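You operate a simulated robot arm through the tools that you are given. There is no shell and no other tool. Be economical: measure what you need, move in short steps, check, and stop when the job is done.

The job below is to be done with a simulated robot arm. You get a single attempt, and the scene is never put back.

TASK
Wind the roller wet, dab the maps card on it and lay it in the white box's frame.
Fine: set the cover down on the folding board first and put it back on at the end; leave the other cards.

Only the result counts: the job must be done as asked and must still hold three seconds after the hand-in. Knocking over, shifting, dropping, spilling or breaking anything else fails it. A push-on lid holds only when it is set on centred and level and pressed home; a screw cap is set on level and turned clockwise until tight.

THE ROBOT
A 6-joint arm with a two-finger parallel gripper on a trunk, on a base that drives. Base frame: it is fixed to the floor where the robot stands at the start and does not move with it; the origin is under the middle of the robot, x ahead of it, y to its left, z up; the surface under the hand at the start is at about z = 0.88. Units: m, rad, N and s.
Its first joint turns from -2.897 to 2.897 rad. Places, roughly: blue cover (12x11x4 cm) [0.7, -0.2, 1]; label frame of the flat white box [0.7, -0.3, 0.9]; roller crank [0.6, -0.2, 1]; water tray [0.7, -0.2, 0.9]. Payload 3.43 kg.
Tool frame: the origin (TCP) lies between the finger pads and is the grasp point; the fingertips stand 0.034 m ahead of it; z points along the fingers, y is the line along which they close. The gripper opens to 0.128 m. The fingers are 0.024 m wide and 0.012 m thick; the gripper's body (0.048 by 0.13 m) begins 0.096 m behind the TCP.
Orientation is told as [roll, pitch, yaw] about the base's x, y, z axes, in that order, counted from this pose: with the fingers straight down and closing along the base's y, the tool's x points along the base's -x, its y along +y and its z along -z.

THE INTERFACE
- The arm moves only by the tool apply_moves. Its arguments are lists of equal length, an entry for each row: "angular": the turn, a rotation vector about the tool's x, y, z in units of 4 degrees (1.0 is 4 degrees), a list of three; "slide": the shift along the tool's x, y, z in units of 30 mm (1.0 is 30 mm), a list of three; "fingers": the finger opening in mm, from 0 to 128. In form: {"angular": [[rx, ry, rz], ...], "slide": [[dx, dy, dz], ...], "fingers": [fingers, ...]}. A call has 1 to 10 rows; each row shifts and turns the commanded pose from where the row before left it, along the tool's axes as they then stand. A call with a number of a shift or a turn outside -1 to 1 is refused whole. A row lasts 0.2 s, in which the tool goes at most 0.05 m and 0.15 rad; a call with a longer step from one row to the next is refused whole, and so is a gripper value outside its range. Where a pose cannot be reached the arm comes as near as it can. A force on the tool above 40 N (or 10 N above the force at the start of the call, whichever is more), or a blocked arm, ends the call early, and 0.2 s more pass. The fingers move at their own pace (about 0.153 m/s each) and stop on an object; they squeeze with about 25 N. The grip force told is the motor's: it shows also when the fingers shut on nothing. Time passes only in rows, and 0.2 s behind the last, so rows that do not move let the fingers close. The reply holds the time, the measured pose of the TCP, the force on the tool along the base axes, the opening and the grip force, in the units named above and with some noise, with the torque about the TCP (base axes, N m) and any sound that the robot's microphone picked up, and new pictures: "pictures" is both (left out), scene, wrist or none.
- Cameras (640 x 400 px; columns grow to the right, rows downward): "scene" is now at [0.1663, 0.189, 1.21]; the picture's right is [-0.35, -0.94, 0.00], its down [-0.45, 0.17, -0.88] and it looks along [0.82, -0.31, -0.48] (base axes); focal length 288 px, centre (320, 200). "wrist" rides on the gripper at [0.076, -0.011, -0.16] in the tool frame; the picture's right is [0.15, 0.99, 0.00], its down [-0.88, 0.13, -0.46] and it looks along [-0.45, 0.07, 0.89] (tool axes); focal length 234 px, centre (320, 200). There is no depth. A picture from a camera that has moved, and an enlarged one, comes with that camera's place and axes in the base frame and with its lens.
- base_move(legs): drives the robot by 1 to 6 legs, each [ahead, left, turn to the left] in m, m and rad, along the robot's own axes; the way and the turn of a leg run together, so that a leg with both is an arc; at most 1.5 m and 3.142 rad a leg. The arm and the cameras ride along, it lands a little off, and it stops where it bumps. It gives what a move gives, and a new picture of the scene camera.
- aim_head(pan, tilt): turns the head with the scene camera to pan (to the left, within 2.496 rad either way) and tilt (down, from -0.506 to 1.204), counted from straight ahead of the robot. It gives what a move gives, and a new picture of the scene camera.
- inspect(camera, box): a new picture of the part [left, top, right, bottom] of that camera's present view, enlarged. The clock stands still meanwhile.
- sign_off(): hands the job in; it is judged then, once.

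Work in short steps. Places have to be worked out from the pictures, the camera data and where the tool is seen: move nearer, look again, correct. Check each grasp and each placing, and mend what went wrong. You have 120 turns and 260 pictures in all, those below and enlarged ones among them. Open the gripper and draw the arm clear of the work before you hand the job in, unless the task says otherwise; then end with one line.

The tools are called after "Call:" by a JSON object that holds its "op" and its "data". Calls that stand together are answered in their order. apply_moves: Moves the arm, as the interface text tells. Its arguments: {"type":"object","properties":{"angular":{"type":"array","items":{"type":"array","items":{"type":"number"}}},"slide":{"type":"array","items":{"type":"array","items":{"type":"number"}}},"fingers":{"type":"array","items":{"type":"number"}},"pictures":{"type":"string","enum":["both","scene","wrist","none"]}},"required":["angular","slide","fingers"]} The other tools are called the same way: base_move (legs) drives the base; aim_head (pan, tilt) turns the head that bears the scene camera; inspect (camera, box) takes an enlarged picture of a part of a camera's view; sign_off () hands the job in.

At the start:

```text
time_s: 0.0
ee_pos: [0.7149, -0.3304, 0.9997]
ee_rot: [-0.001, -0.002, 0.0]
ft_force: [0.3, 1.1, -0.6]
wrist_torque: [-0.01, 0.0, -0.02]
opening: 0.1276
grip_force: 0.2
robot x, y, heading: [-0.0014, -0.0016, -0.003]
head pan, tilt: [-0.361, 0.499]
```

scene: 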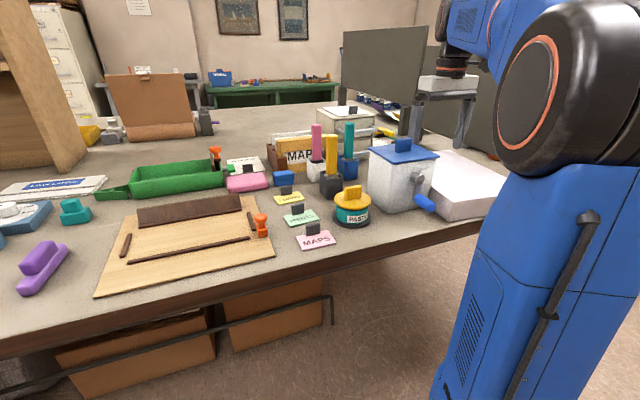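
wrist: 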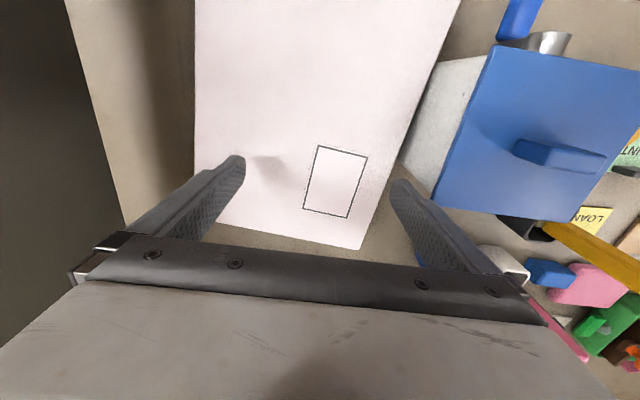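

The cover, the crank and the cards are visible, so I take enlarged looks at the work area before moving.

Call:
{"op": "inspect", "data": {"camera": "scene", "box": [260, 90, 500, 260]}}

Call:
{"op": "inspect", "data": {"camera": "wrist", "box": [280, 0, 640, 260]}}

Call:
{"op": "inspect", "data": {"camera": "scene", "box": [90, 150, 350, 300]}}

```text
2.35 times, centred on (380, 175) of scene
camera zoom: at [0.1663, 0.189, 1.21], right [-0.35, -0.94, 0.0], down [-0.45, 0.17, -0.88], along [0.82, -0.31, -0.48], focal length 678 px, centre (179, 259)
```

zoom: 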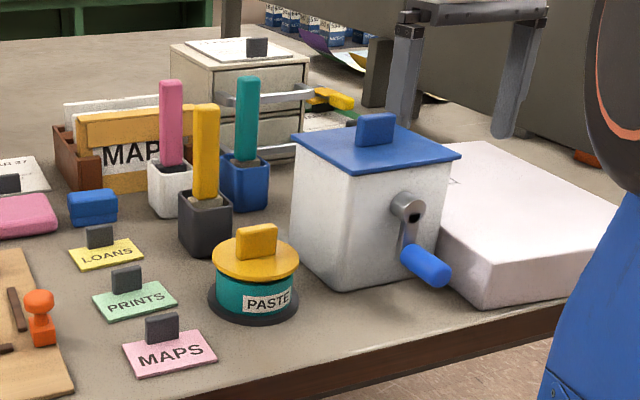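

```text
1.54 times, centred on (460, 130) of wrist
camera zoom: at [0.6407, -0.3414, 1.1602], right [-0.15, 0.99, 0.0], down [0.88, 0.13, 0.46], along [0.45, 0.07, -0.89], focal length 360 px, centre (105, 308)
```

zoom: 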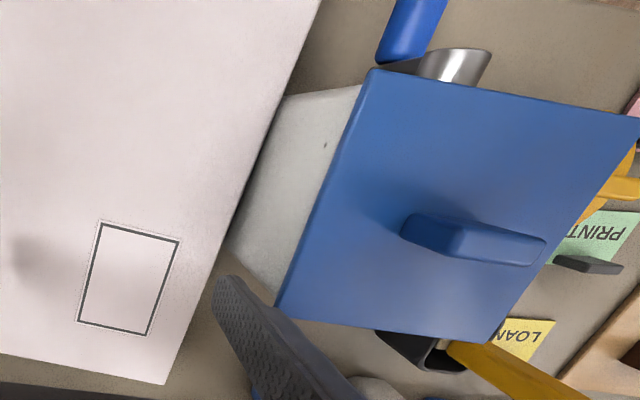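

```text
2.46 times, centred on (220, 225) of scene
camera zoom: at [0.1663, 0.189, 1.21], right [-0.35, -0.94, 0.0], down [-0.45, 0.17, -0.88], along [0.82, -0.31, -0.48], focal length 710 px, centre (566, 138)
```

zoom: 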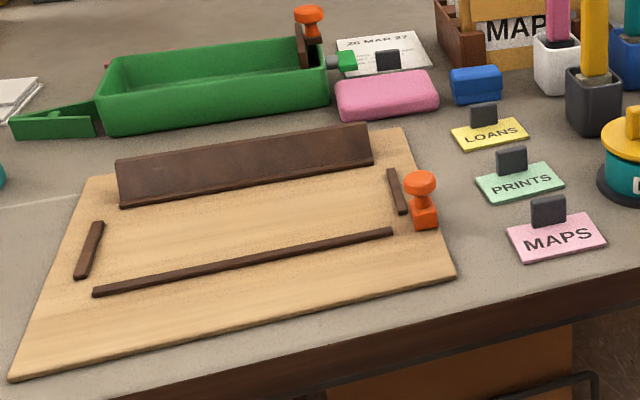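

The cover centre looks to be near (0.66, -0.176), with its knob running along y, so I need the fingers closing along x. I rise and turn to yaw +90.

Call:
{"op": "apply_moves", "data": {"angular": [[0, 0, -1], [0, 0, -1], [0, 0, -1], [0, 0, -1], [0, 0, -1], [0, 0, -1], [0, 0, -1], [0, 0, -1], [0, 0, -1], [0, 0, -1]], "slide": [[0, 0, -1], [0, 0, -1], [0, 0, -1], [0, 0, -1], [0, 0, -1], [0, 0, 0], [0, 0, 0], [0, 0, 0], [0, 0, 0], [0, 0, 0]], "fingers": [100, 100, 100, 100, 100, 100, 100, 100, 100, 100], "pictures": "none"}}

Call:
{"op": "apply_moves", "data": {"angular": [[0, 0, -1], [0, 0, -1], [0, 0, -1], [0, 0, -1], [0, 0, -1], [0, 0, -1], [0, 0, -1], [0, 0, -1], [0, 0, -1], [0, 0, -1]], "slide": [[0, 0, 0], [0, 0, 0], [0, 0, 0], [0, 0, 0], [0, 0, 0], [0, 0, 0], [0, 0, 0], [0, 0, 0], [0, 0, 0], [0, 0, 0]], "fingers": [100, 100, 100, 100, 100, 100, 100, 100, 100, 100], "pictures": "none"}}

Call:
{"op": "apply_moves", "data": {"angular": [[0, 0, -1], [0, 0, -1], [0, 0, -0.5]], "slide": [[0, 0, 0], [0, 0, 0], [0, 0, 0]], "fingers": [100, 100, 100]}}

```text
time_s: 2.2
ee_pos: [0.7149, -0.3297, 1.1495]
ee_rot: [-0.002, 0.001, 0.701]
ft_force: [0.3, -0.9, -0.6]
wrist_torque: [0.0, 0.01, -0.03]
opening: 0.0996
grip_force: 0.1
robot x, y, heading: [-0.0001, 0.0047, 0.005]
head pan, tilt: [-0.361, 0.499]
```

```text
time_s: 4.4
ee_pos: [0.7157, -0.3306, 1.1502]
ee_rot: [0.0, -0.001, 1.397]
ft_force: [-0.4, 0.4, -0.2]
wrist_torque: [0.01, -0.02, 0.01]
opening: 0.0998
grip_force: 0.1
robot x, y, heading: [0.001, -0.001, 0.005]
head pan, tilt: [-0.361, 0.499]
```

```text
time_s: 5.2
ee_pos: [0.717, -0.3308, 1.1499]
ee_rot: [0.002, 0.0, 1.572]
ft_force: [-0.3, 0.0, -0.9]
wrist_torque: [-0.02, 0.0, 0.01]
opening: 0.1
grip_force: 0.0
robot x, y, heading: [-0.0005, 0.0004, 0.002]
head pan, tilt: [-0.361, 0.499]
camera scene: at [0.1663, 0.189, 1.21], right [-0.35, -0.94, 0.0], down [-0.45, 0.17, -0.88], along [0.82, -0.31, -0.48], focal length 288 px, centre (320, 200)
camera wrist: at [0.7285, -0.4069, 1.3102], right [-0.99, -0.15, 0.0], down [-0.13, 0.88, 0.45], along [-0.07, 0.45, -0.89], focal length 234 px, centre (320, 200)
```

scene: 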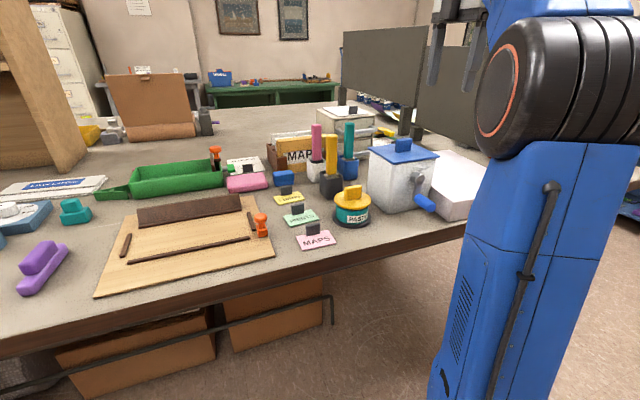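
wrist: 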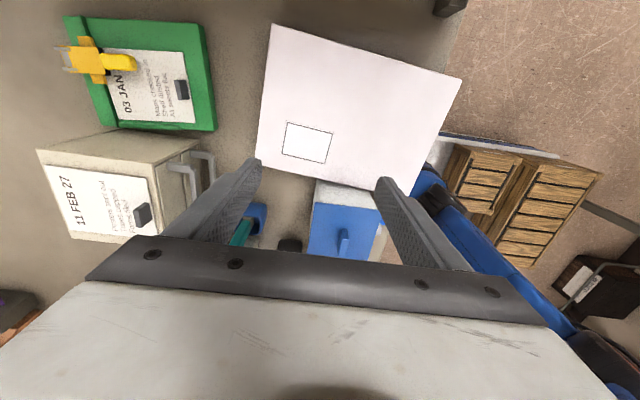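

Yaw is +90. I move toward the cover to get a view square onto it.

Call:
{"op": "apply_moves", "data": {"angular": [[0, 0, 0], [0, 0, 0], [0, 0, 0]], "slide": [[-0.9, 0.6, 0], [-0.9, 0.6, 0], [-0.9, 0.6, 0]], "fingers": [60, 60, 60]}}

```text
time_s: 6.0
ee_pos: [0.6604, -0.2489, 1.1498]
ee_rot: [0.0, 0.001, 1.569]
ft_force: [-0.2, 0.2, -0.1]
wrist_torque: [0.0, 0.04, -0.03]
opening: 0.06
grip_force: 0.0
robot x, y, heading: [0.0009, 0.0007, 0.003]
head pan, tilt: [-0.361, 0.499]
camera scene: at [0.1668, 0.1887, 1.21], right [-0.35, -0.94, 0.0], down [-0.45, 0.17, -0.88], along [0.82, -0.31, -0.48], focal length 288 px, centre (320, 200)
camera wrist: at [0.6726, -0.3252, 1.3117], right [-0.99, -0.15, 0.0], down [-0.13, 0.88, 0.46], along [-0.07, 0.45, -0.89], focal length 234 px, centre (320, 200)
```

scene: 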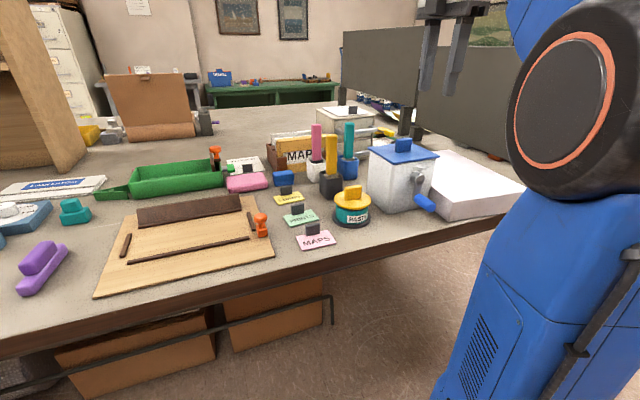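
wrist: 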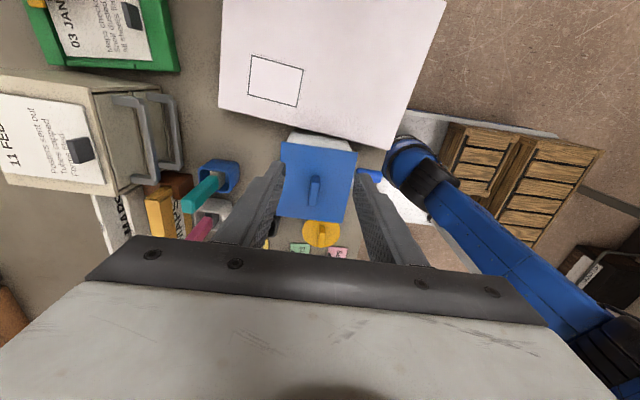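

The frame centre triangulates to about (0.737, -0.312, 0.92). I zoom in on the cover knob.

Call:
{"op": "inspect", "data": {"camera": "wrist", "box": [240, 120, 400, 270]}}

```text
2.67 times, centred on (320, 195) of wrist
camera zoom: at [0.6726, -0.3252, 1.3117], right [-0.99, -0.15, 0.0], down [-0.13, 0.88, 0.46], along [-0.07, 0.45, -0.89], focal length 624 px, centre (320, 213)
```

zoom: 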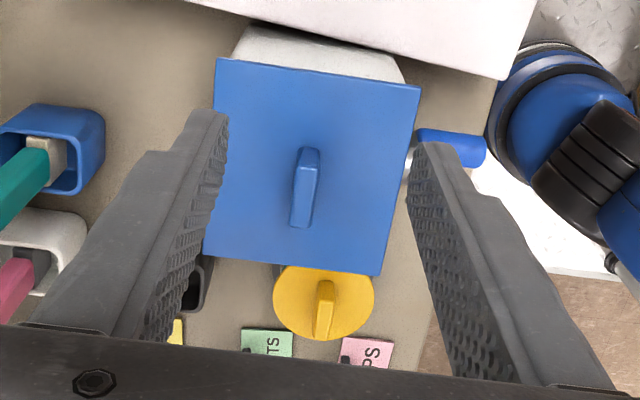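

The knob centre is at about (0.6585, -0.185). I move over it and come partway down.

Call:
{"op": "apply_moves", "data": {"angular": [[0, 0, 0], [0, 0, 0], [0, 0, 0], [0, 0, 0], [0, 0, 0]], "slide": [[-0.7, 0.06, 0], [-0.7, 0, 0], [-0.73, 0, 0.8], [0, 0, 0.9], [0, 0, 0.9]], "fingers": [60, 60, 60, 60, 60]}}

Call:
{"op": "inspect", "data": {"camera": "scene", "box": [340, 90, 500, 230]}}

```text
time_s: 7.2
ee_pos: [0.6595, -0.1857, 1.0737]
ee_rot: [0.0, 0.001, 1.569]
ft_force: [-0.5, 0.2, -0.7]
wrist_torque: [0.0, 0.01, 0.01]
opening: 0.0598
grip_force: 0.1
robot x, y, heading: [-0.001, 0.0006, 0.005]
head pan, tilt: [-0.361, 0.499]
camera scene: at [0.1663, 0.189, 1.21], right [-0.35, -0.94, 0.0], down [-0.45, 0.17, -0.88], along [0.82, -0.31, -0.48], focal length 288 px, centre (320, 200)
camera wrist: at [0.6717, -0.2622, 1.2335], right [-0.99, -0.15, 0.0], down [-0.13, 0.88, 0.46], along [-0.07, 0.45, -0.89], focal length 234 px, centre (320, 200)
```

scene: 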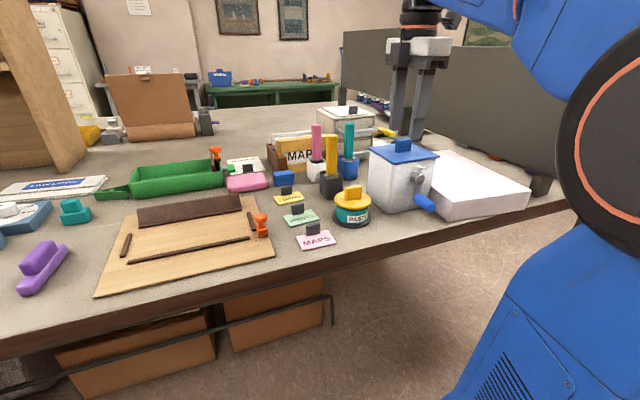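
wrist: 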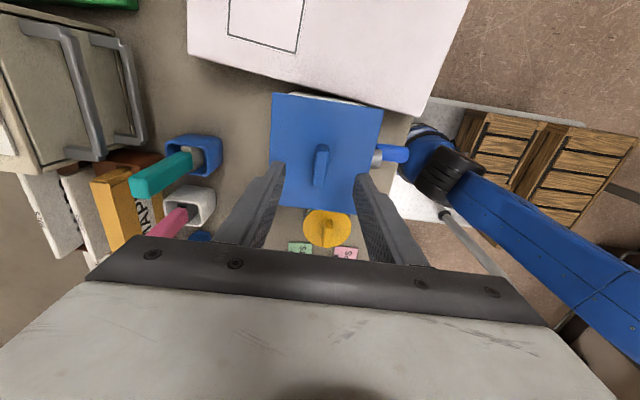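

```text
2.86 times, centred on (420, 160) of scene
camera zoom: at [0.1663, 0.189, 1.21], right [-0.35, -0.94, 0.0], down [-0.45, 0.17, -0.88], along [0.82, -0.31, -0.48], focal length 824 px, centre (34, 314)
```

zoom: 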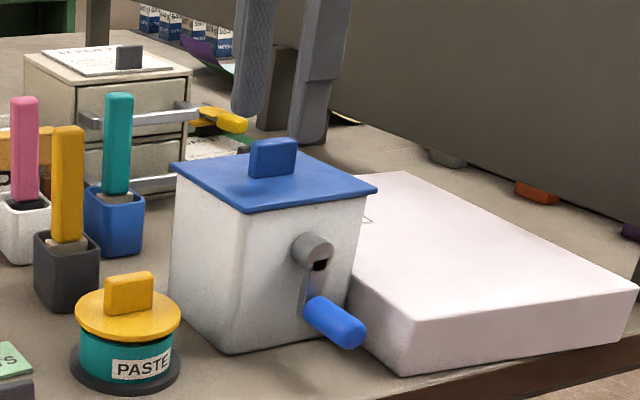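

The fingers straddle the knob in x. I descend until the tips are just above the plate, then close.

Call:
{"op": "apply_moves", "data": {"angular": [[0, 0, 0], [0, 0, 0], [0, 0, 0]], "slide": [[0, 0, 0.5], [0, 0, 0.5], [0, 0, 0.2]], "fingers": [60, 60, 60]}}

Call:
{"op": "inspect", "data": {"camera": "scene", "box": [340, 90, 500, 230]}}

```text
time_s: 8.0
ee_pos: [0.6611, -0.1862, 1.0374]
ee_rot: [-0.002, 0.003, 1.57]
ft_force: [0.5, -0.2, 6.9]
wrist_torque: [0.0, 0.11, 0.01]
opening: 0.0598
grip_force: 0.0
robot x, y, heading: [0.0005, -0.0022, -0.001]
head pan, tilt: [-0.361, 0.499]
camera scene: at [0.1662, 0.189, 1.21], right [-0.35, -0.94, 0.0], down [-0.45, 0.17, -0.88], along [0.82, -0.31, -0.48], focal length 288 px, centre (320, 200)
camera wrist: at [0.6724, -0.2615, 1.198], right [-0.99, -0.15, 0.0], down [-0.13, 0.88, 0.45], along [-0.07, 0.45, -0.89], focal length 234 px, centre (320, 200)
```

scene: 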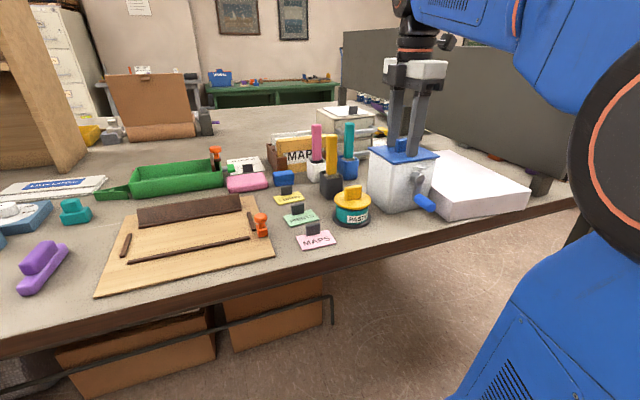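
wrist: 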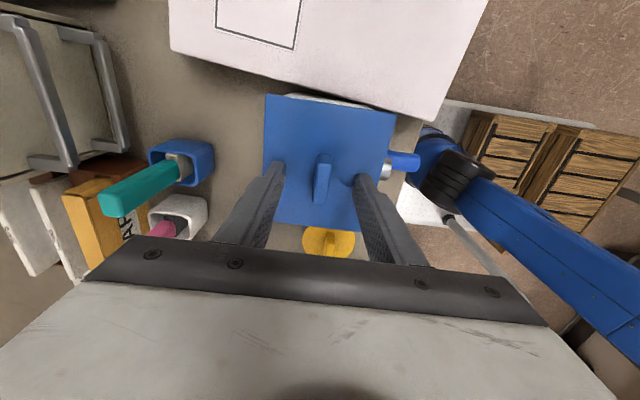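

```text
2.86 times, centred on (420, 160) of scene
camera zoom: at [0.1662, 0.189, 1.21], right [-0.35, -0.94, 0.0], down [-0.45, 0.17, -0.88], along [0.82, -0.31, -0.48], focal length 824 px, centre (34, 314)
```

zoom: 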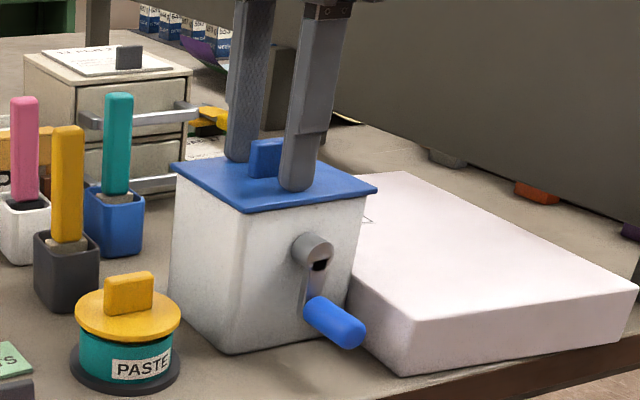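

There is 7 N of contact, so the plate top is at about z 1.003. I back off 3 mm, close on the knob and let it settle.

Call:
{"op": "apply_moves", "data": {"angular": [[0, 0, 0], [0, 0, 0], [0, 0, 0], [0, 0, 0]], "slide": [[0, 0, -0.12], [0, 0, 0], [0, 0, 0], [0, 0, 0]], "fingers": [60, 30, 0, 0], "pictures": "none"}}

```text
time_s: 9.0
ee_pos: [0.6608, -0.1841, 1.04]
ee_rot: [0.002, 0.001, 1.57]
ft_force: [0.9, 0.3, -0.6]
wrist_torque: [0.03, 0.0, 0.0]
opening: 0.0112
grip_force: 24.6
robot x, y, heading: [0.0019, 0.0013, -0.005]
head pan, tilt: [-0.361, 0.499]
```

The grip is firm on an 11 mm knob. I lift the cover straight up.

Call:
{"op": "apply_moves", "data": {"angular": [[0, 0, 0], [0, 0, 0], [0, 0, 0], [0, 0, 0], [0, 0, 0]], "slide": [[0, 0, -0.15], [0, 0, -0.25], [0, 0, -0.5], [0, 0, -0.8], [0, 0, -0.8]], "fingers": [0, 0, 0, 0, 0]}}

```text
time_s: 10.2
ee_pos: [0.6623, -0.1851, 1.1145]
ee_rot: [-0.001, 0.002, 1.571]
ft_force: [-0.8, 0.3, -1.2]
wrist_torque: [-0.01, 0.02, -0.02]
opening: 0.0111
grip_force: 25.1
robot x, y, heading: [0.0002, -0.0035, -0.003]
head pan, tilt: [-0.361, 0.499]
camera scene: at [0.1663, 0.189, 1.21], right [-0.35, -0.94, 0.0], down [-0.45, 0.17, -0.88], along [0.82, -0.31, -0.48], focal length 288 px, centre (320, 200)
camera wrist: at [0.6739, -0.2617, 1.2746], right [-0.99, -0.15, 0.0], down [-0.13, 0.88, 0.45], along [-0.07, 0.45, -0.89], focal length 234 px, centre (320, 200)
```

scene: 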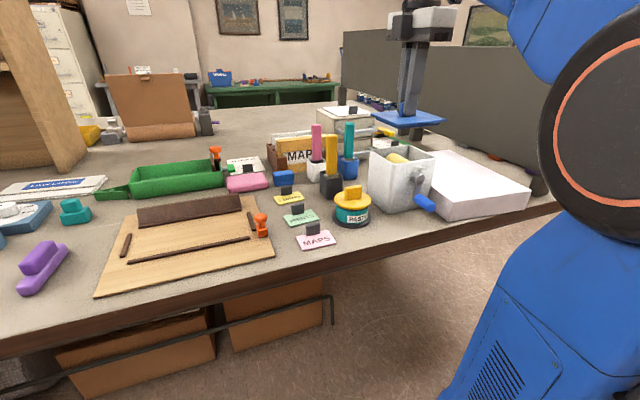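
wrist: 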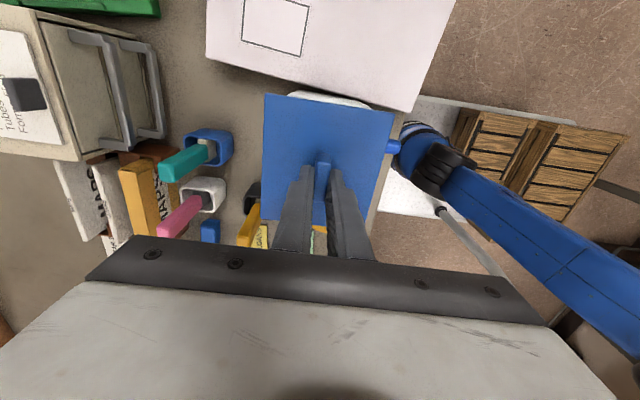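

The cover is off and a yellow roller is visible. I inspect the opened box and the cover's underside.

Call:
{"op": "inspect", "data": {"camera": "scene", "box": [340, 90, 500, 230]}}

```text
2.86 times, centred on (420, 160) of scene
camera zoom: at [0.1663, 0.189, 1.21], right [-0.35, -0.94, 0.0], down [-0.45, 0.17, -0.88], along [0.82, -0.31, -0.48], focal length 824 px, centre (34, 314)
```

zoom: 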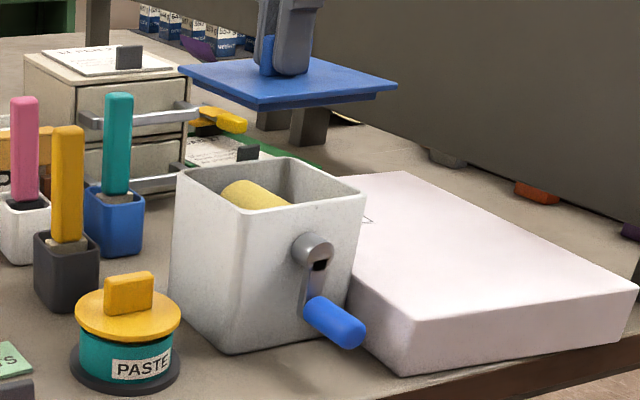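

A shallow inset skirt is visible under the cover. I raise it and carry it left over the board at a safe height.

Call:
{"op": "apply_moves", "data": {"angular": [[0, 0, 0], [0, 0, 0], [0, 0, 0], [0, 0, 0], [0, 0, 0], [0, 0, 0], [0, 0, 0], [0, 0, 0], [0, 0, 0], [0, 0, 0]], "slide": [[0, 0, -0.9], [0, 0, -0.9], [-0.9, 0, 0], [-0.9, 0, 0], [-0.9, 0, 0], [-0.9, 0, 0], [-0.9, 0, 0], [-0.9, 0, 0], [-0.9, 0, 0], [-0.9, 0, 0]], "fingers": [0, 0, 0, 0, 0, 0, 0, 0, 0, 0], "pictures": "none"}}

Call:
{"op": "apply_moves", "data": {"angular": [[0, 0, 0], [0, 0, 0], [0, 0, 0], [0, 0, 0], [0, 0, 0], [0, 0, 0], [0, 0, 0]], "slide": [[-0.9, -0.15, 0], [-0.9, -0.15, 0], [-0.9, -0.15, 0], [-0.9, -0.15, 0], [-0.9, -0.15, 0], [-0.9, -0.08, 0], [-0.9, 0, 0]], "fingers": [0, 0, 0, 0, 0, 0, 0]}}

```text
time_s: 12.4
ee_pos: [0.6594, 0.0333, 1.1673]
ee_rot: [-0.001, -0.001, 1.571]
ft_force: [-0.5, 0.9, 0.1]
wrist_torque: [0.03, -0.04, 0.01]
opening: 0.0109
grip_force: 25.5
robot x, y, heading: [0.0023, 0.0001, -0.002]
head pan, tilt: [-0.361, 0.499]
```

```text
time_s: 14.0
ee_pos: [0.6841, 0.2198, 1.1676]
ee_rot: [-0.005, -0.002, 1.57]
ft_force: [-0.8, -0.3, -0.6]
wrist_torque: [0.04, -0.01, -0.02]
opening: 0.0112
grip_force: 25.7
robot x, y, heading: [0.0001, -0.002, -0.0]
head pan, tilt: [-0.361, 0.499]
camera scene: at [0.1662, 0.1888, 1.2101], right [-0.35, -0.94, 0.0], down [-0.45, 0.17, -0.88], along [0.82, -0.31, -0.48], focal length 288 px, centre (320, 200)
camera wrist: at [0.6955, 0.1436, 1.3272], right [-0.99, -0.15, 0.0], down [-0.13, 0.88, 0.46], along [-0.06, 0.45, -0.89], focal length 234 px, centre (320, 200)
```

scene: 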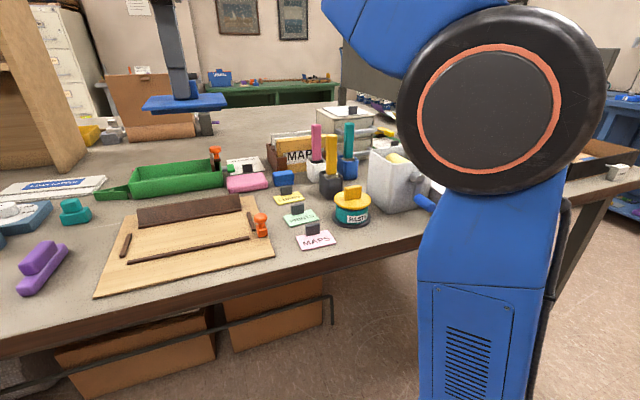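
wrist: 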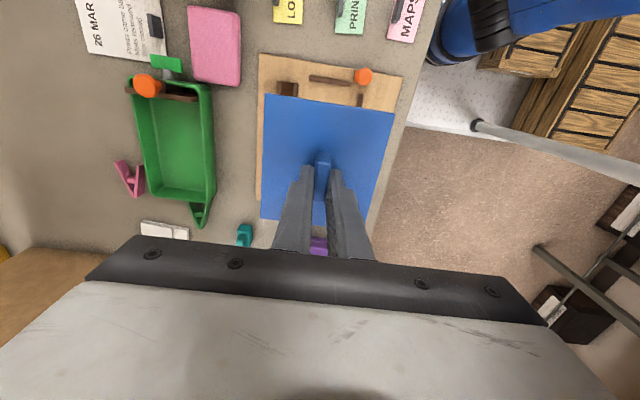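

The pocket on the board between the strips is centred near (0.68, 0.243). I shift slightly to keep clear of the tall back piece and descend to just above it.

Call:
{"op": "apply_moves", "data": {"angular": [[0, 0, 0], [0, 0, 0], [0, 0, 0], [0, 0, 0], [0, 0, 0], [0, 0, 0], [0, 0, 0], [0, 0, 0]], "slide": [[-0.77, 0.38, 0], [0, 0, 0.95], [0, 0, 0.95], [0, 0, 0.95], [0, 0, 0.95], [0, 0, 0.95], [0, 0, 0.95], [0, 0, 0.5]], "fingers": [0, 0, 0, 0, 0, 0, 0, 0]}}

Call:
{"op": "inspect", "data": {"camera": "scene", "box": [90, 150, 290, 290]}}

```text
time_s: 15.8
ee_pos: [0.675, 0.2442, 0.9773]
ee_rot: [-0.001, 0.0, 1.569]
ft_force: [-0.1, 0.1, -0.6]
wrist_torque: [0.0, -0.02, 0.0]
opening: 0.0111
grip_force: 25.0
out of reach, approached as far as the arm can: row 1
robot x, y, heading: [0.0024, 0.0012, -0.001]
head pan, tilt: [-0.361, 0.499]
camera scene: at [0.1663, 0.1891, 1.21], right [-0.35, -0.94, 0.0], down [-0.45, 0.17, -0.88], along [0.82, -0.31, -0.48], focal length 288 px, centre (320, 200)
camera wrist: at [0.6869, 0.1665, 1.1378], right [-0.99, -0.15, 0.0], down [-0.13, 0.88, 0.46], along [-0.07, 0.45, -0.89], focal length 234 px, centre (320, 200)
```

scene: 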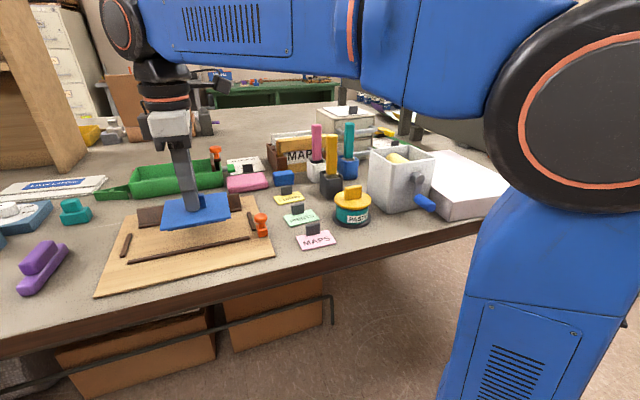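
wrist: 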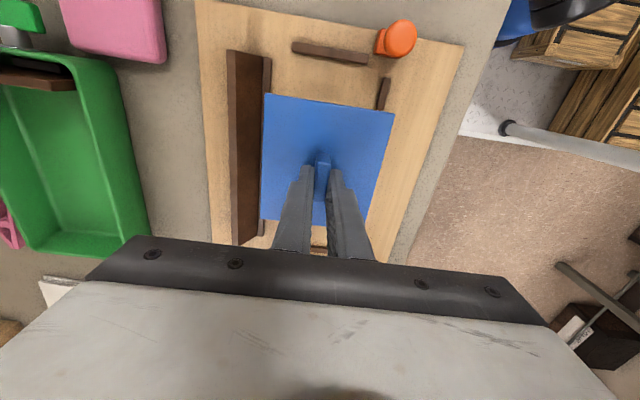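

```text
2.86 times, centred on (190, 220) of scene
camera zoom: at [0.1663, 0.1891, 1.21], right [-0.35, -0.94, 0.0], down [-0.45, 0.17, -0.88], along [0.82, -0.31, -0.48], focal length 824 px, centre (691, 143)
```

zoom: 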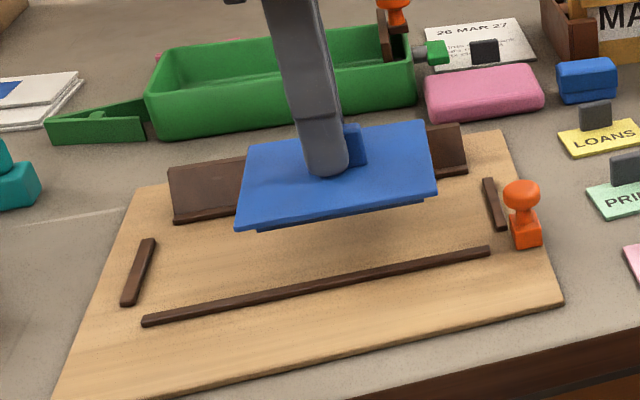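

The cover is about 104 mm wide in x and nearly fits between the strips. I shift it 4 mm toward +x and lower it gently.

Call:
{"op": "apply_moves", "data": {"angular": [[0, 0, 0], [0, 0, 0], [0, 0, 0], [0, 0, 0]], "slide": [[0, -0.13, 0], [0, 0, 0.5], [0, 0, 0.3], [0, 0, 0.2]], "fingers": [0, 0, 0, 0]}}

Call:
{"op": "inspect", "data": {"camera": "scene", "box": [90, 150, 290, 290]}}

```text
time_s: 16.8
ee_pos: [0.6782, 0.2427, 0.9481]
ee_rot: [0.0, -0.001, 1.57]
ft_force: [-0.2, -1.0, -0.7]
wrist_torque: [-0.02, -0.03, 0.03]
opening: 0.0111
grip_force: 24.4
robot x, y, heading: [0.0002, 0.0023, -0.001]
head pan, tilt: [-0.361, 0.499]
camera scene: at [0.1663, 0.1891, 1.21], right [-0.35, -0.94, 0.0], down [-0.45, 0.17, -0.88], along [0.82, -0.31, -0.48], focal length 288 px, centre (320, 200)
camera wrist: at [0.6908, 0.1666, 1.1092], right [-0.99, -0.15, 0.0], down [-0.13, 0.88, 0.46], along [-0.07, 0.45, -0.89], focal length 234 px, centre (320, 200)
```

scene: 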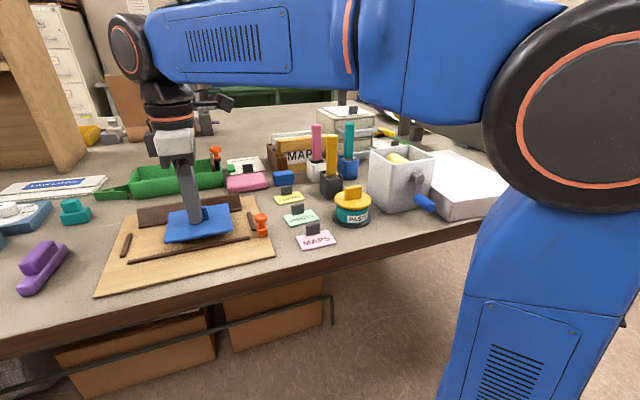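
wrist: 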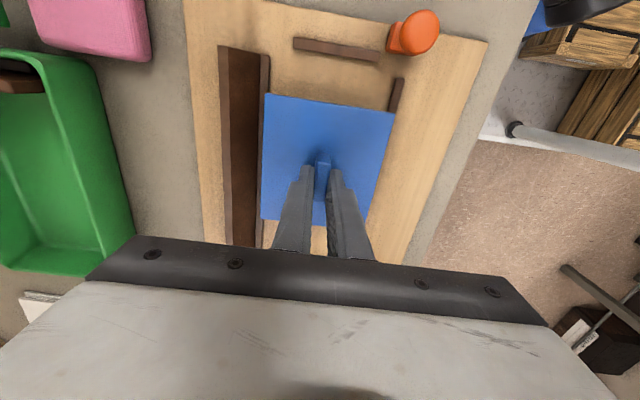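

```text
2.86 times, centred on (190, 220) of scene
camera zoom: at [0.1663, 0.1891, 1.21], right [-0.35, -0.94, 0.0], down [-0.45, 0.17, -0.88], along [0.82, -0.31, -0.48], focal length 824 px, centre (691, 143)
```

zoom: 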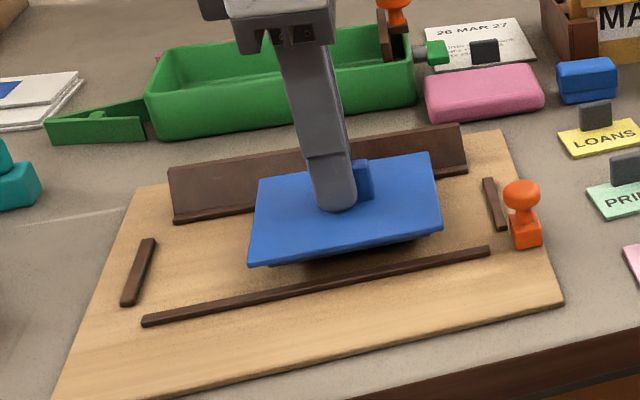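

Still about 1 cm above the board and clear of both strips. I lower in 2–3 mm steps until contact.

Call:
{"op": "apply_moves", "data": {"angular": [[0, 0, 0], [0, 0, 0], [0, 0, 0]], "slide": [[0, 0, 0.1], [0, 0, 0.1], [0, 0, 0.07]], "fingers": [0, 0, 0]}}

Call:
{"op": "inspect", "data": {"camera": "scene", "box": [90, 150, 290, 290]}}

```text
time_s: 17.6
ee_pos: [0.6764, 0.2433, 0.941]
ee_rot: [0.001, 0.005, 1.57]
ft_force: [0.2, 0.0, -0.5]
wrist_torque: [0.01, 0.01, 0.0]
opening: 0.0112
grip_force: 25.0
robot x, y, heading: [0.0013, -0.0, -0.004]
head pan, tilt: [-0.361, 0.499]
camera scene: at [0.1664, 0.1891, 1.21], right [-0.35, -0.94, 0.0], down [-0.45, 0.17, -0.88], along [0.82, -0.31, -0.48], focal length 288 px, centre (320, 200)
camera wrist: at [0.6893, 0.1661, 1.1013], right [-0.99, -0.15, 0.0], down [-0.13, 0.88, 0.45], along [-0.07, 0.45, -0.89], focal length 234 px, centre (320, 200)
```

scene: 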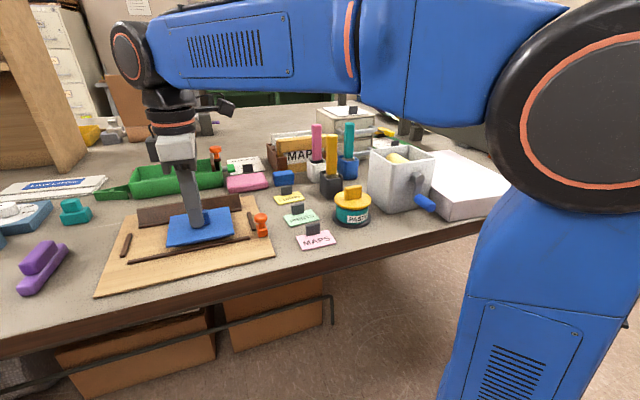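
wrist: 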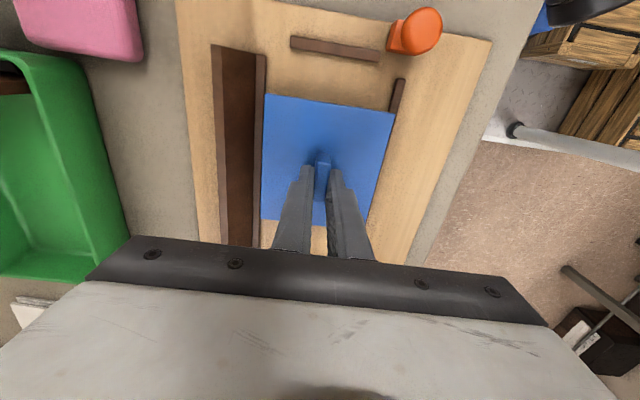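

```text
2.86 times, centred on (190, 220) of scene
camera zoom: at [0.1664, 0.1891, 1.21], right [-0.35, -0.94, 0.0], down [-0.45, 0.17, -0.88], along [0.82, -0.31, -0.48], focal length 824 px, centre (691, 143)
```

zoom: 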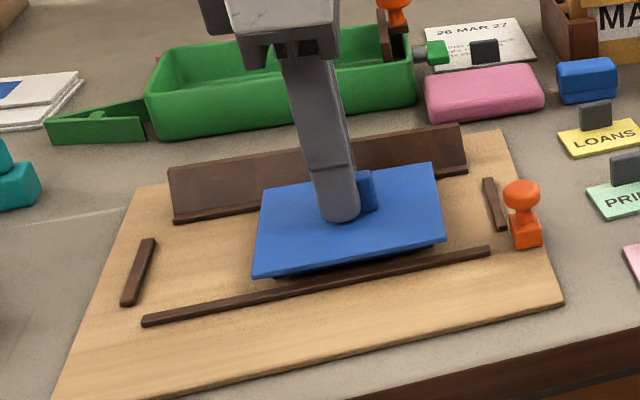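

No contact yet, so I continue down slowly.

Call:
{"op": "apply_moves", "data": {"angular": [[0, 0, 0], [0, 0, 0], [0, 0, 0]], "slide": [[0, -0.05, 0.08], [0, 0, 0.07], [0, 0, 0.05]], "fingers": [0, 0, 0], "pictures": "none"}}

Call:
{"op": "inspect", "data": {"camera": "scene", "box": [90, 150, 290, 290]}}

```text
time_s: 18.4
ee_pos: [0.6776, 0.2441, 0.9342]
ee_rot: [-0.002, -0.001, 1.569]
ft_force: [0.8, -2.7, 12.7]
wrist_torque: [-0.36, 0.1, 0.0]
opening: 0.0109
grip_force: 25.1
robot x, y, heading: [-0.0003, 0.0031, 0.002]
head pan, tilt: [-0.361, 0.499]
```

```text
2.86 times, centred on (190, 220) of scene
camera zoom: at [0.1661, 0.1888, 1.2101], right [-0.35, -0.94, 0.0], down [-0.45, 0.17, -0.88], along [0.82, -0.31, -0.48], focal length 824 px, centre (691, 143)
```

zoom: 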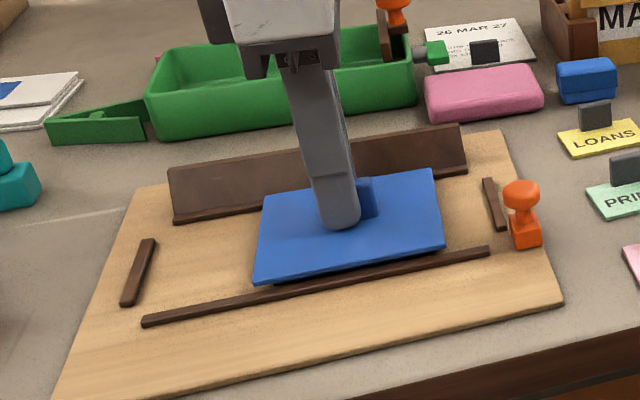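

There is 12.7 N of contact and the cover sits level in the pocket. I release and rise.

Call:
{"op": "apply_moves", "data": {"angular": [[0, 0, 0], [0, 0, 0], [0, 0, 0], [0, 0, 0], [0, 0, 0], [0, 0, 0], [0, 0, 0], [0, 0, 0]], "slide": [[0, 0, -0.06], [0, 0, 0], [0, 0, 0], [0, 0, -0.5], [0, 0, -0.9], [0, 0, -0.9], [0, 0, -0.9], [0, 0, -0.9]], "fingers": [0, 20, 36, 36, 36, 36, 36, 36]}}

Call:
{"op": "inspect", "data": {"camera": "scene", "box": [90, 150, 290, 290]}}

```text
time_s: 20.2
ee_pos: [0.678, 0.2443, 1.0571]
ee_rot: [-0.001, 0.002, 1.57]
ft_force: [0.0, 0.4, -0.1]
wrist_torque: [-0.03, 0.0, 0.01]
opening: 0.0359
grip_force: 0.1
robot x, y, heading: [0.0023, -0.0017, -0.001]
head pan, tilt: [-0.361, 0.499]
camera scene: at [0.1664, 0.1891, 1.21], right [-0.35, -0.94, 0.0], down [-0.45, 0.17, -0.88], along [0.82, -0.31, -0.48], focal length 288 px, centre (320, 200)
camera wrist: at [0.6899, 0.1682, 1.2176], right [-0.99, -0.15, 0.0], down [-0.13, 0.88, 0.45], along [-0.07, 0.45, -0.89], focal length 234 px, centre (320, 200)
```

scene: 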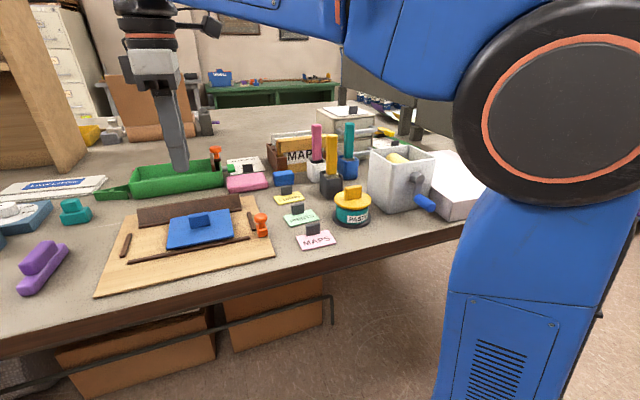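
wrist: 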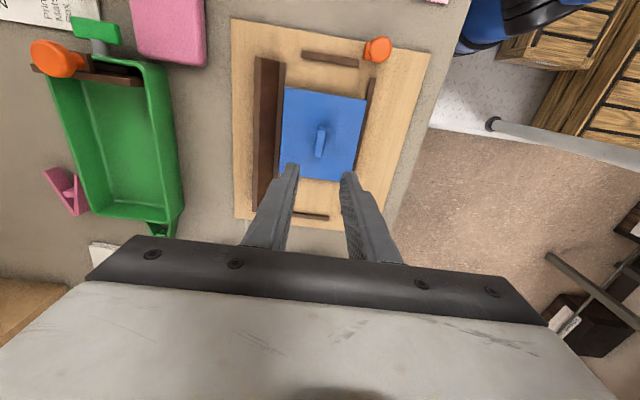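

```text
2.86 times, centred on (190, 220) of scene
camera zoom: at [0.1664, 0.1891, 1.21], right [-0.35, -0.94, 0.0], down [-0.45, 0.17, -0.88], along [0.82, -0.31, -0.48], focal length 824 px, centre (691, 143)
```

zoom: 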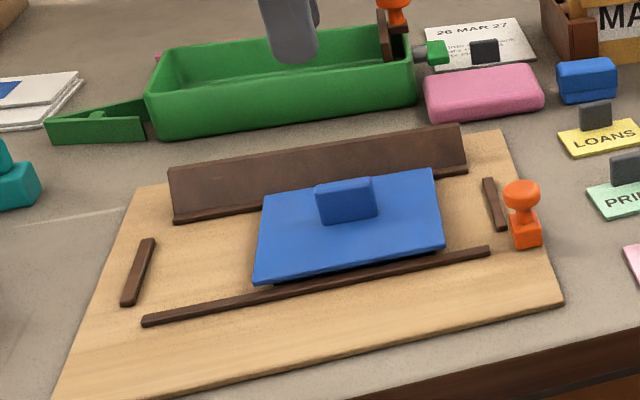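

The cover rests flat on the folding board. Next is the crank: the handle lies along x at about (0.54–0.585, -0.183, 0.932), so I turn back to yaw 0 while travelling there high.

Call:
{"op": "apply_moves", "data": {"angular": [[0, 0, 0], [0, 0, 0], [0, 0, 0], [0, 0, 0], [0, 0, 0], [0, 0, 0], [0, 0, 0], [0, 0, 0], [0, 0, 0], [0, 0, 0]], "slide": [[0, 0, -1], [0, 0, -1], [1, 0.3, 0], [1, 0.3, 0], [1, 0.3, 0], [1, 0.3, 0], [1, 0.3, 0], [1, 0.3, 0], [1, 0.3, 0], [1, 0.3, 0]], "fingers": [60, 60, 60, 60, 60, 60, 60, 60, 60, 60], "pictures": "none"}}

Call:
{"op": "apply_moves", "data": {"angular": [[0, 0, 0], [0, 0, 0], [0, 0, 0], [0, 0, 0], [0, 0, 1], [0, 0, 1], [0, 0, 1], [0, 0, 1], [0, 0, 1], [0, 0, 1]], "slide": [[1, 0.5, 0], [1, 0.5, 0], [1, 0.5, 0], [1, 0.5, 0], [0, 0, 0], [0, 0, 0], [0, 0, 0], [0, 0, 0], [0, 0, 0], [0, 0, 0]], "fingers": [60, 60, 60, 60, 60, 60, 60, 60, 60, 60], "pictures": "none"}}

Call:
{"op": "apply_moves", "data": {"angular": [[0, 0, 1], [0, 0, 1], [0, 0, 1], [0, 0, 1], [0, 0, 1], [0, 0, 1], [0, 0, 1], [0, 0, 1], [0, 0, 1], [0, 0, 1]], "slide": [[0, 0, 0], [0, 0, 0], [0, 0, 0], [0, 0, 0], [0, 0, 0], [0, 0, 0], [0, 0, 0], [0, 0, 0], [0, 0, 0], [0, 0, 0]], "fingers": [60, 60, 60, 60, 60, 60, 60, 60, 60, 60], "pictures": "none"}}

Call:
{"op": "apply_moves", "data": {"angular": [[0, 0, 1], [0, 0, 1], [0, 0, 1], [0, 0, 1], [0, 0, 1], [0, 0, 1], [0, 0, 0.5]], "slide": [[0, 0, 0], [0, 0, 0], [0, 0, 0], [0, 0, 0], [0, 0, 0], [0, 0, 0], [0, 0, 0]], "fingers": [60, 60, 60, 60, 60, 60, 60]}}

```text
time_s: 22.4
ee_pos: [0.6079, 0.0019, 1.1176]
ee_rot: [0.0, 0.002, 1.57]
ft_force: [0.5, 0.9, 0.3]
wrist_torque: [0.0, -0.02, -0.02]
opening: 0.0601
grip_force: 0.0
robot x, y, heading: [-0.0006, 0.0016, 0.003]
head pan, tilt: [-0.361, 0.499]
```

```text
time_s: 24.6
ee_pos: [0.547, -0.117, 1.1202]
ee_rot: [-0.001, 0.0, 1.148]
ft_force: [0.1, -0.1, -1.4]
wrist_torque: [0.03, 0.02, -0.02]
opening: 0.0601
grip_force: 0.0
robot x, y, heading: [-0.0034, 0.0003, -0.002]
head pan, tilt: [-0.361, 0.499]
```

```text
time_s: 26.8
ee_pos: [0.5461, -0.1167, 1.1197]
ee_rot: [-0.001, 0.0, 0.452]
ft_force: [0.6, 0.8, 0.8]
wrist_torque: [0.01, 0.05, 0.06]
opening: 0.06
grip_force: 0.2
robot x, y, heading: [0.0017, -0.0008, -0.001]
head pan, tilt: [-0.361, 0.499]
```

```text
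time_s: 28.4
ee_pos: [0.5472, -0.1166, 1.1192]
ee_rot: [0.002, -0.002, 0.0]
ft_force: [1.0, -0.6, 1.1]
wrist_torque: [-0.02, 0.02, -0.03]
opening: 0.0601
grip_force: 0.1
robot x, y, heading: [0.0012, -0.0008, -0.001]
head pan, tilt: [-0.361, 0.499]
camera scene: at [0.1663, 0.189, 1.21], right [-0.35, -0.94, 0.0], down [-0.45, 0.17, -0.88], along [0.82, -0.31, -0.48], focal length 288 px, centre (320, 200)
camera wrist: at [0.4715, -0.1286, 1.2798], right [-0.15, 0.99, 0.0], down [0.88, 0.13, 0.46], along [0.45, 0.07, -0.89], focal length 234 px, centre (320, 200)
```

scene: 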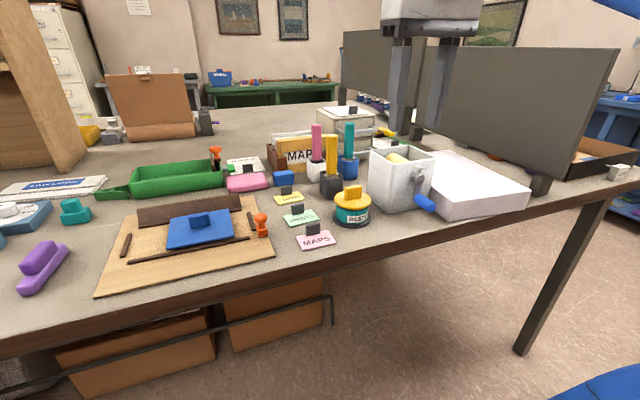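
wrist: 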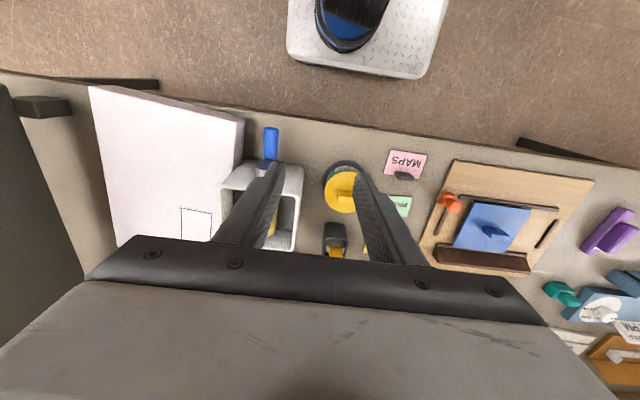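

From here the handle reads x 0.54–0.59 and y about -0.188. I move above it and lower partly for a better view.

Call:
{"op": "apply_moves", "data": {"angular": [[0, 0, 0], [0, 0, 0], [0, 0, 0], [0, 0, 0], [0, 0, 0], [0, 0, 0]], "slide": [[-0.1, -0.8, 0], [-0.1, -0.8, 0], [0, -0.75, 0], [0, 0, 0.9], [0, 0, 0.9], [0, 0, 0.9]], "fingers": [60, 60, 60, 60, 60, 60]}}

Call:
{"op": "inspect", "data": {"camera": "wrist", "box": [220, 80, 440, 250]}}

Call:
{"op": "inspect", "data": {"camera": "scene", "box": [360, 110, 480, 230]}}

```text
time_s: 29.8
ee_pos: [0.5523, -0.1873, 1.0415]
ee_rot: [-0.001, -0.001, 0.0]
ft_force: [0.0, 0.4, -0.2]
wrist_torque: [-0.04, 0.02, 0.01]
opening: 0.06
grip_force: 0.2
robot x, y, heading: [0.0005, 0.0005, -0.002]
head pan, tilt: [-0.361, 0.499]
camera scene: at [0.1663, 0.189, 1.21], right [-0.35, -0.94, 0.0], down [-0.45, 0.17, -0.88], along [0.82, -0.31, -0.48], focal length 288 px, centre (320, 200)
camera wrist: at [0.4778, -0.1998, 1.2018], right [-0.15, 0.99, 0.0], down [0.88, 0.13, 0.46], along [0.45, 0.07, -0.89], focal length 234 px, centre (320, 200)
```

scene: 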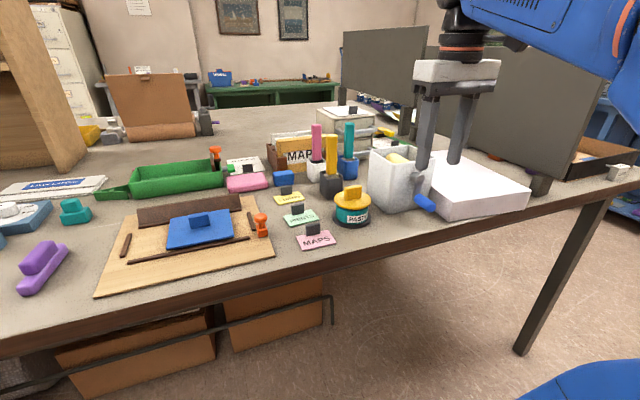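
wrist: 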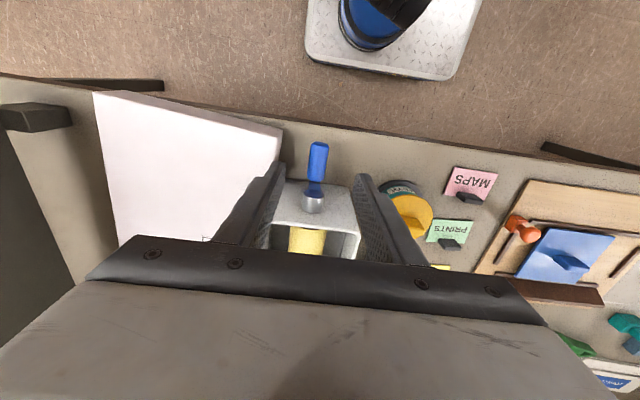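

```text
2.35 times, centred on (330, 165) of wrist
camera zoom: at [0.4778, -0.1998, 1.2018], right [-0.15, 0.99, 0.0], down [0.88, 0.13, 0.46], along [0.45, 0.07, -0.89], focal length 551 px, centre (296, 282)
```

zoom: 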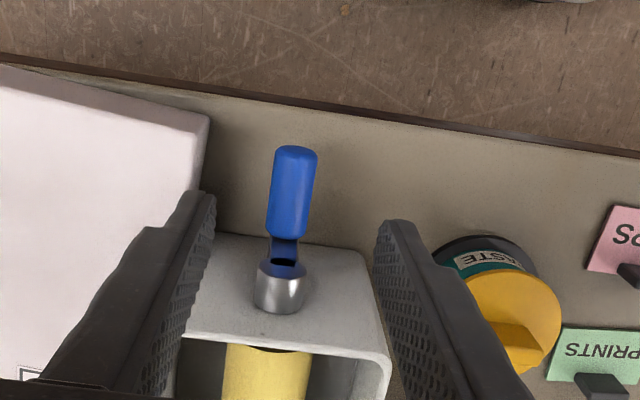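

```text
3.33 times, centred on (420, 170) of scene
camera zoom: at [0.1663, 0.189, 1.21], right [-0.35, -0.94, 0.0], down [-0.45, 0.17, -0.88], along [0.82, -0.31, -0.48], focal length 961 px, centre (-13, 300)
```

zoom: 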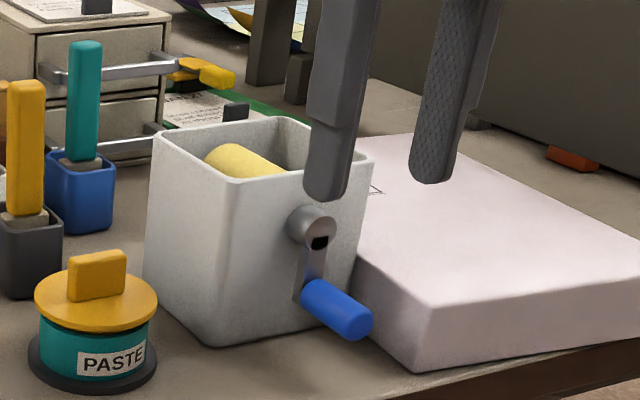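

The handle axis is at y ≈ -0.188 and z ≈ 0.928, and the hub is at z ≈ 0.968, giving a radius of about 40 mm. The flat box edge is close at y ≈ -0.236, so I narrow the opening and descend so that the tips just pass the handle.

Call:
{"op": "apply_moves", "data": {"angular": [[0, 0, 0], [0, 0, 0], [0, 0, 0], [0, 0, 0], [0, 0, 0]], "slide": [[0, -0.03, 0], [0, 0, 0.9], [0, 0, 0.9], [0, 0, 0.9], [0, 0, 0.35]], "fingers": [42, 42, 42, 42, 42]}}

Call:
{"op": "inspect", "data": {"camera": "scene", "box": [360, 110, 480, 230]}}

```text
time_s: 31.0
ee_pos: [0.5547, -0.1898, 0.9477]
ee_rot: [-0.002, 0.001, 0.0]
ft_force: [0.2, 0.0, -0.3]
wrist_torque: [0.01, 0.03, -0.03]
opening: 0.0422
grip_force: 0.1
robot x, y, heading: [-0.0009, 0.0036, 0.005]
head pan, tilt: [-0.361, 0.499]
camera scene: at [0.1663, 0.189, 1.21], right [-0.35, -0.94, 0.0], down [-0.45, 0.17, -0.88], along [0.82, -0.31, -0.48], focal length 288 px, centre (320, 200)
camera wrist: at [0.4779, -0.2005, 1.1073], right [-0.15, 0.99, 0.0], down [0.88, 0.13, 0.46], along [0.45, 0.07, -0.89], focal length 234 px, centre (320, 200)
```

scene: 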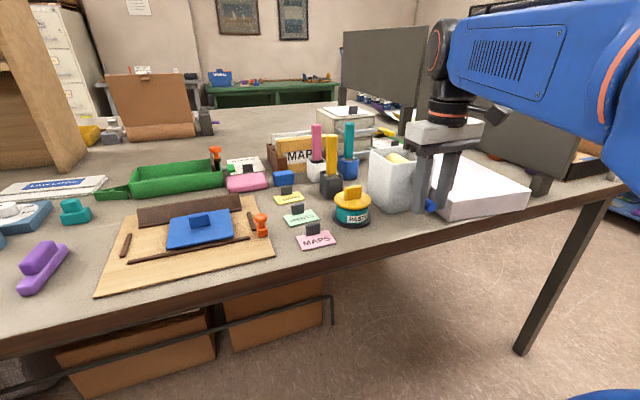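
wrist: 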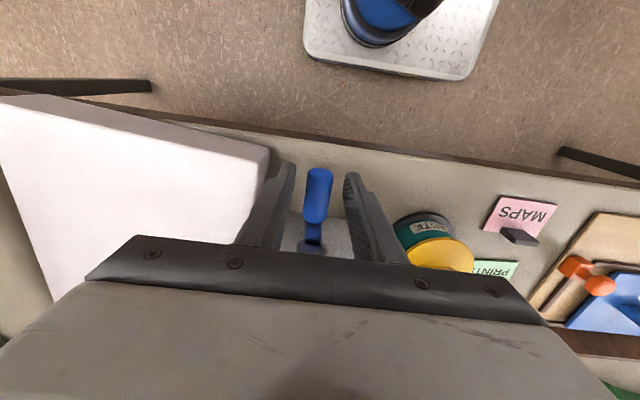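

```text
3.33 times, centred on (420, 170) of scene
camera zoom: at [0.1663, 0.189, 1.21], right [-0.35, -0.94, 0.0], down [-0.45, 0.17, -0.88], along [0.82, -0.31, -0.48], focal length 961 px, centre (-13, 300)
```

zoom: 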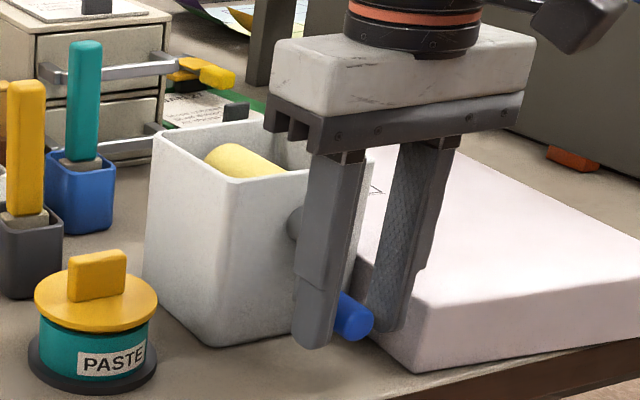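

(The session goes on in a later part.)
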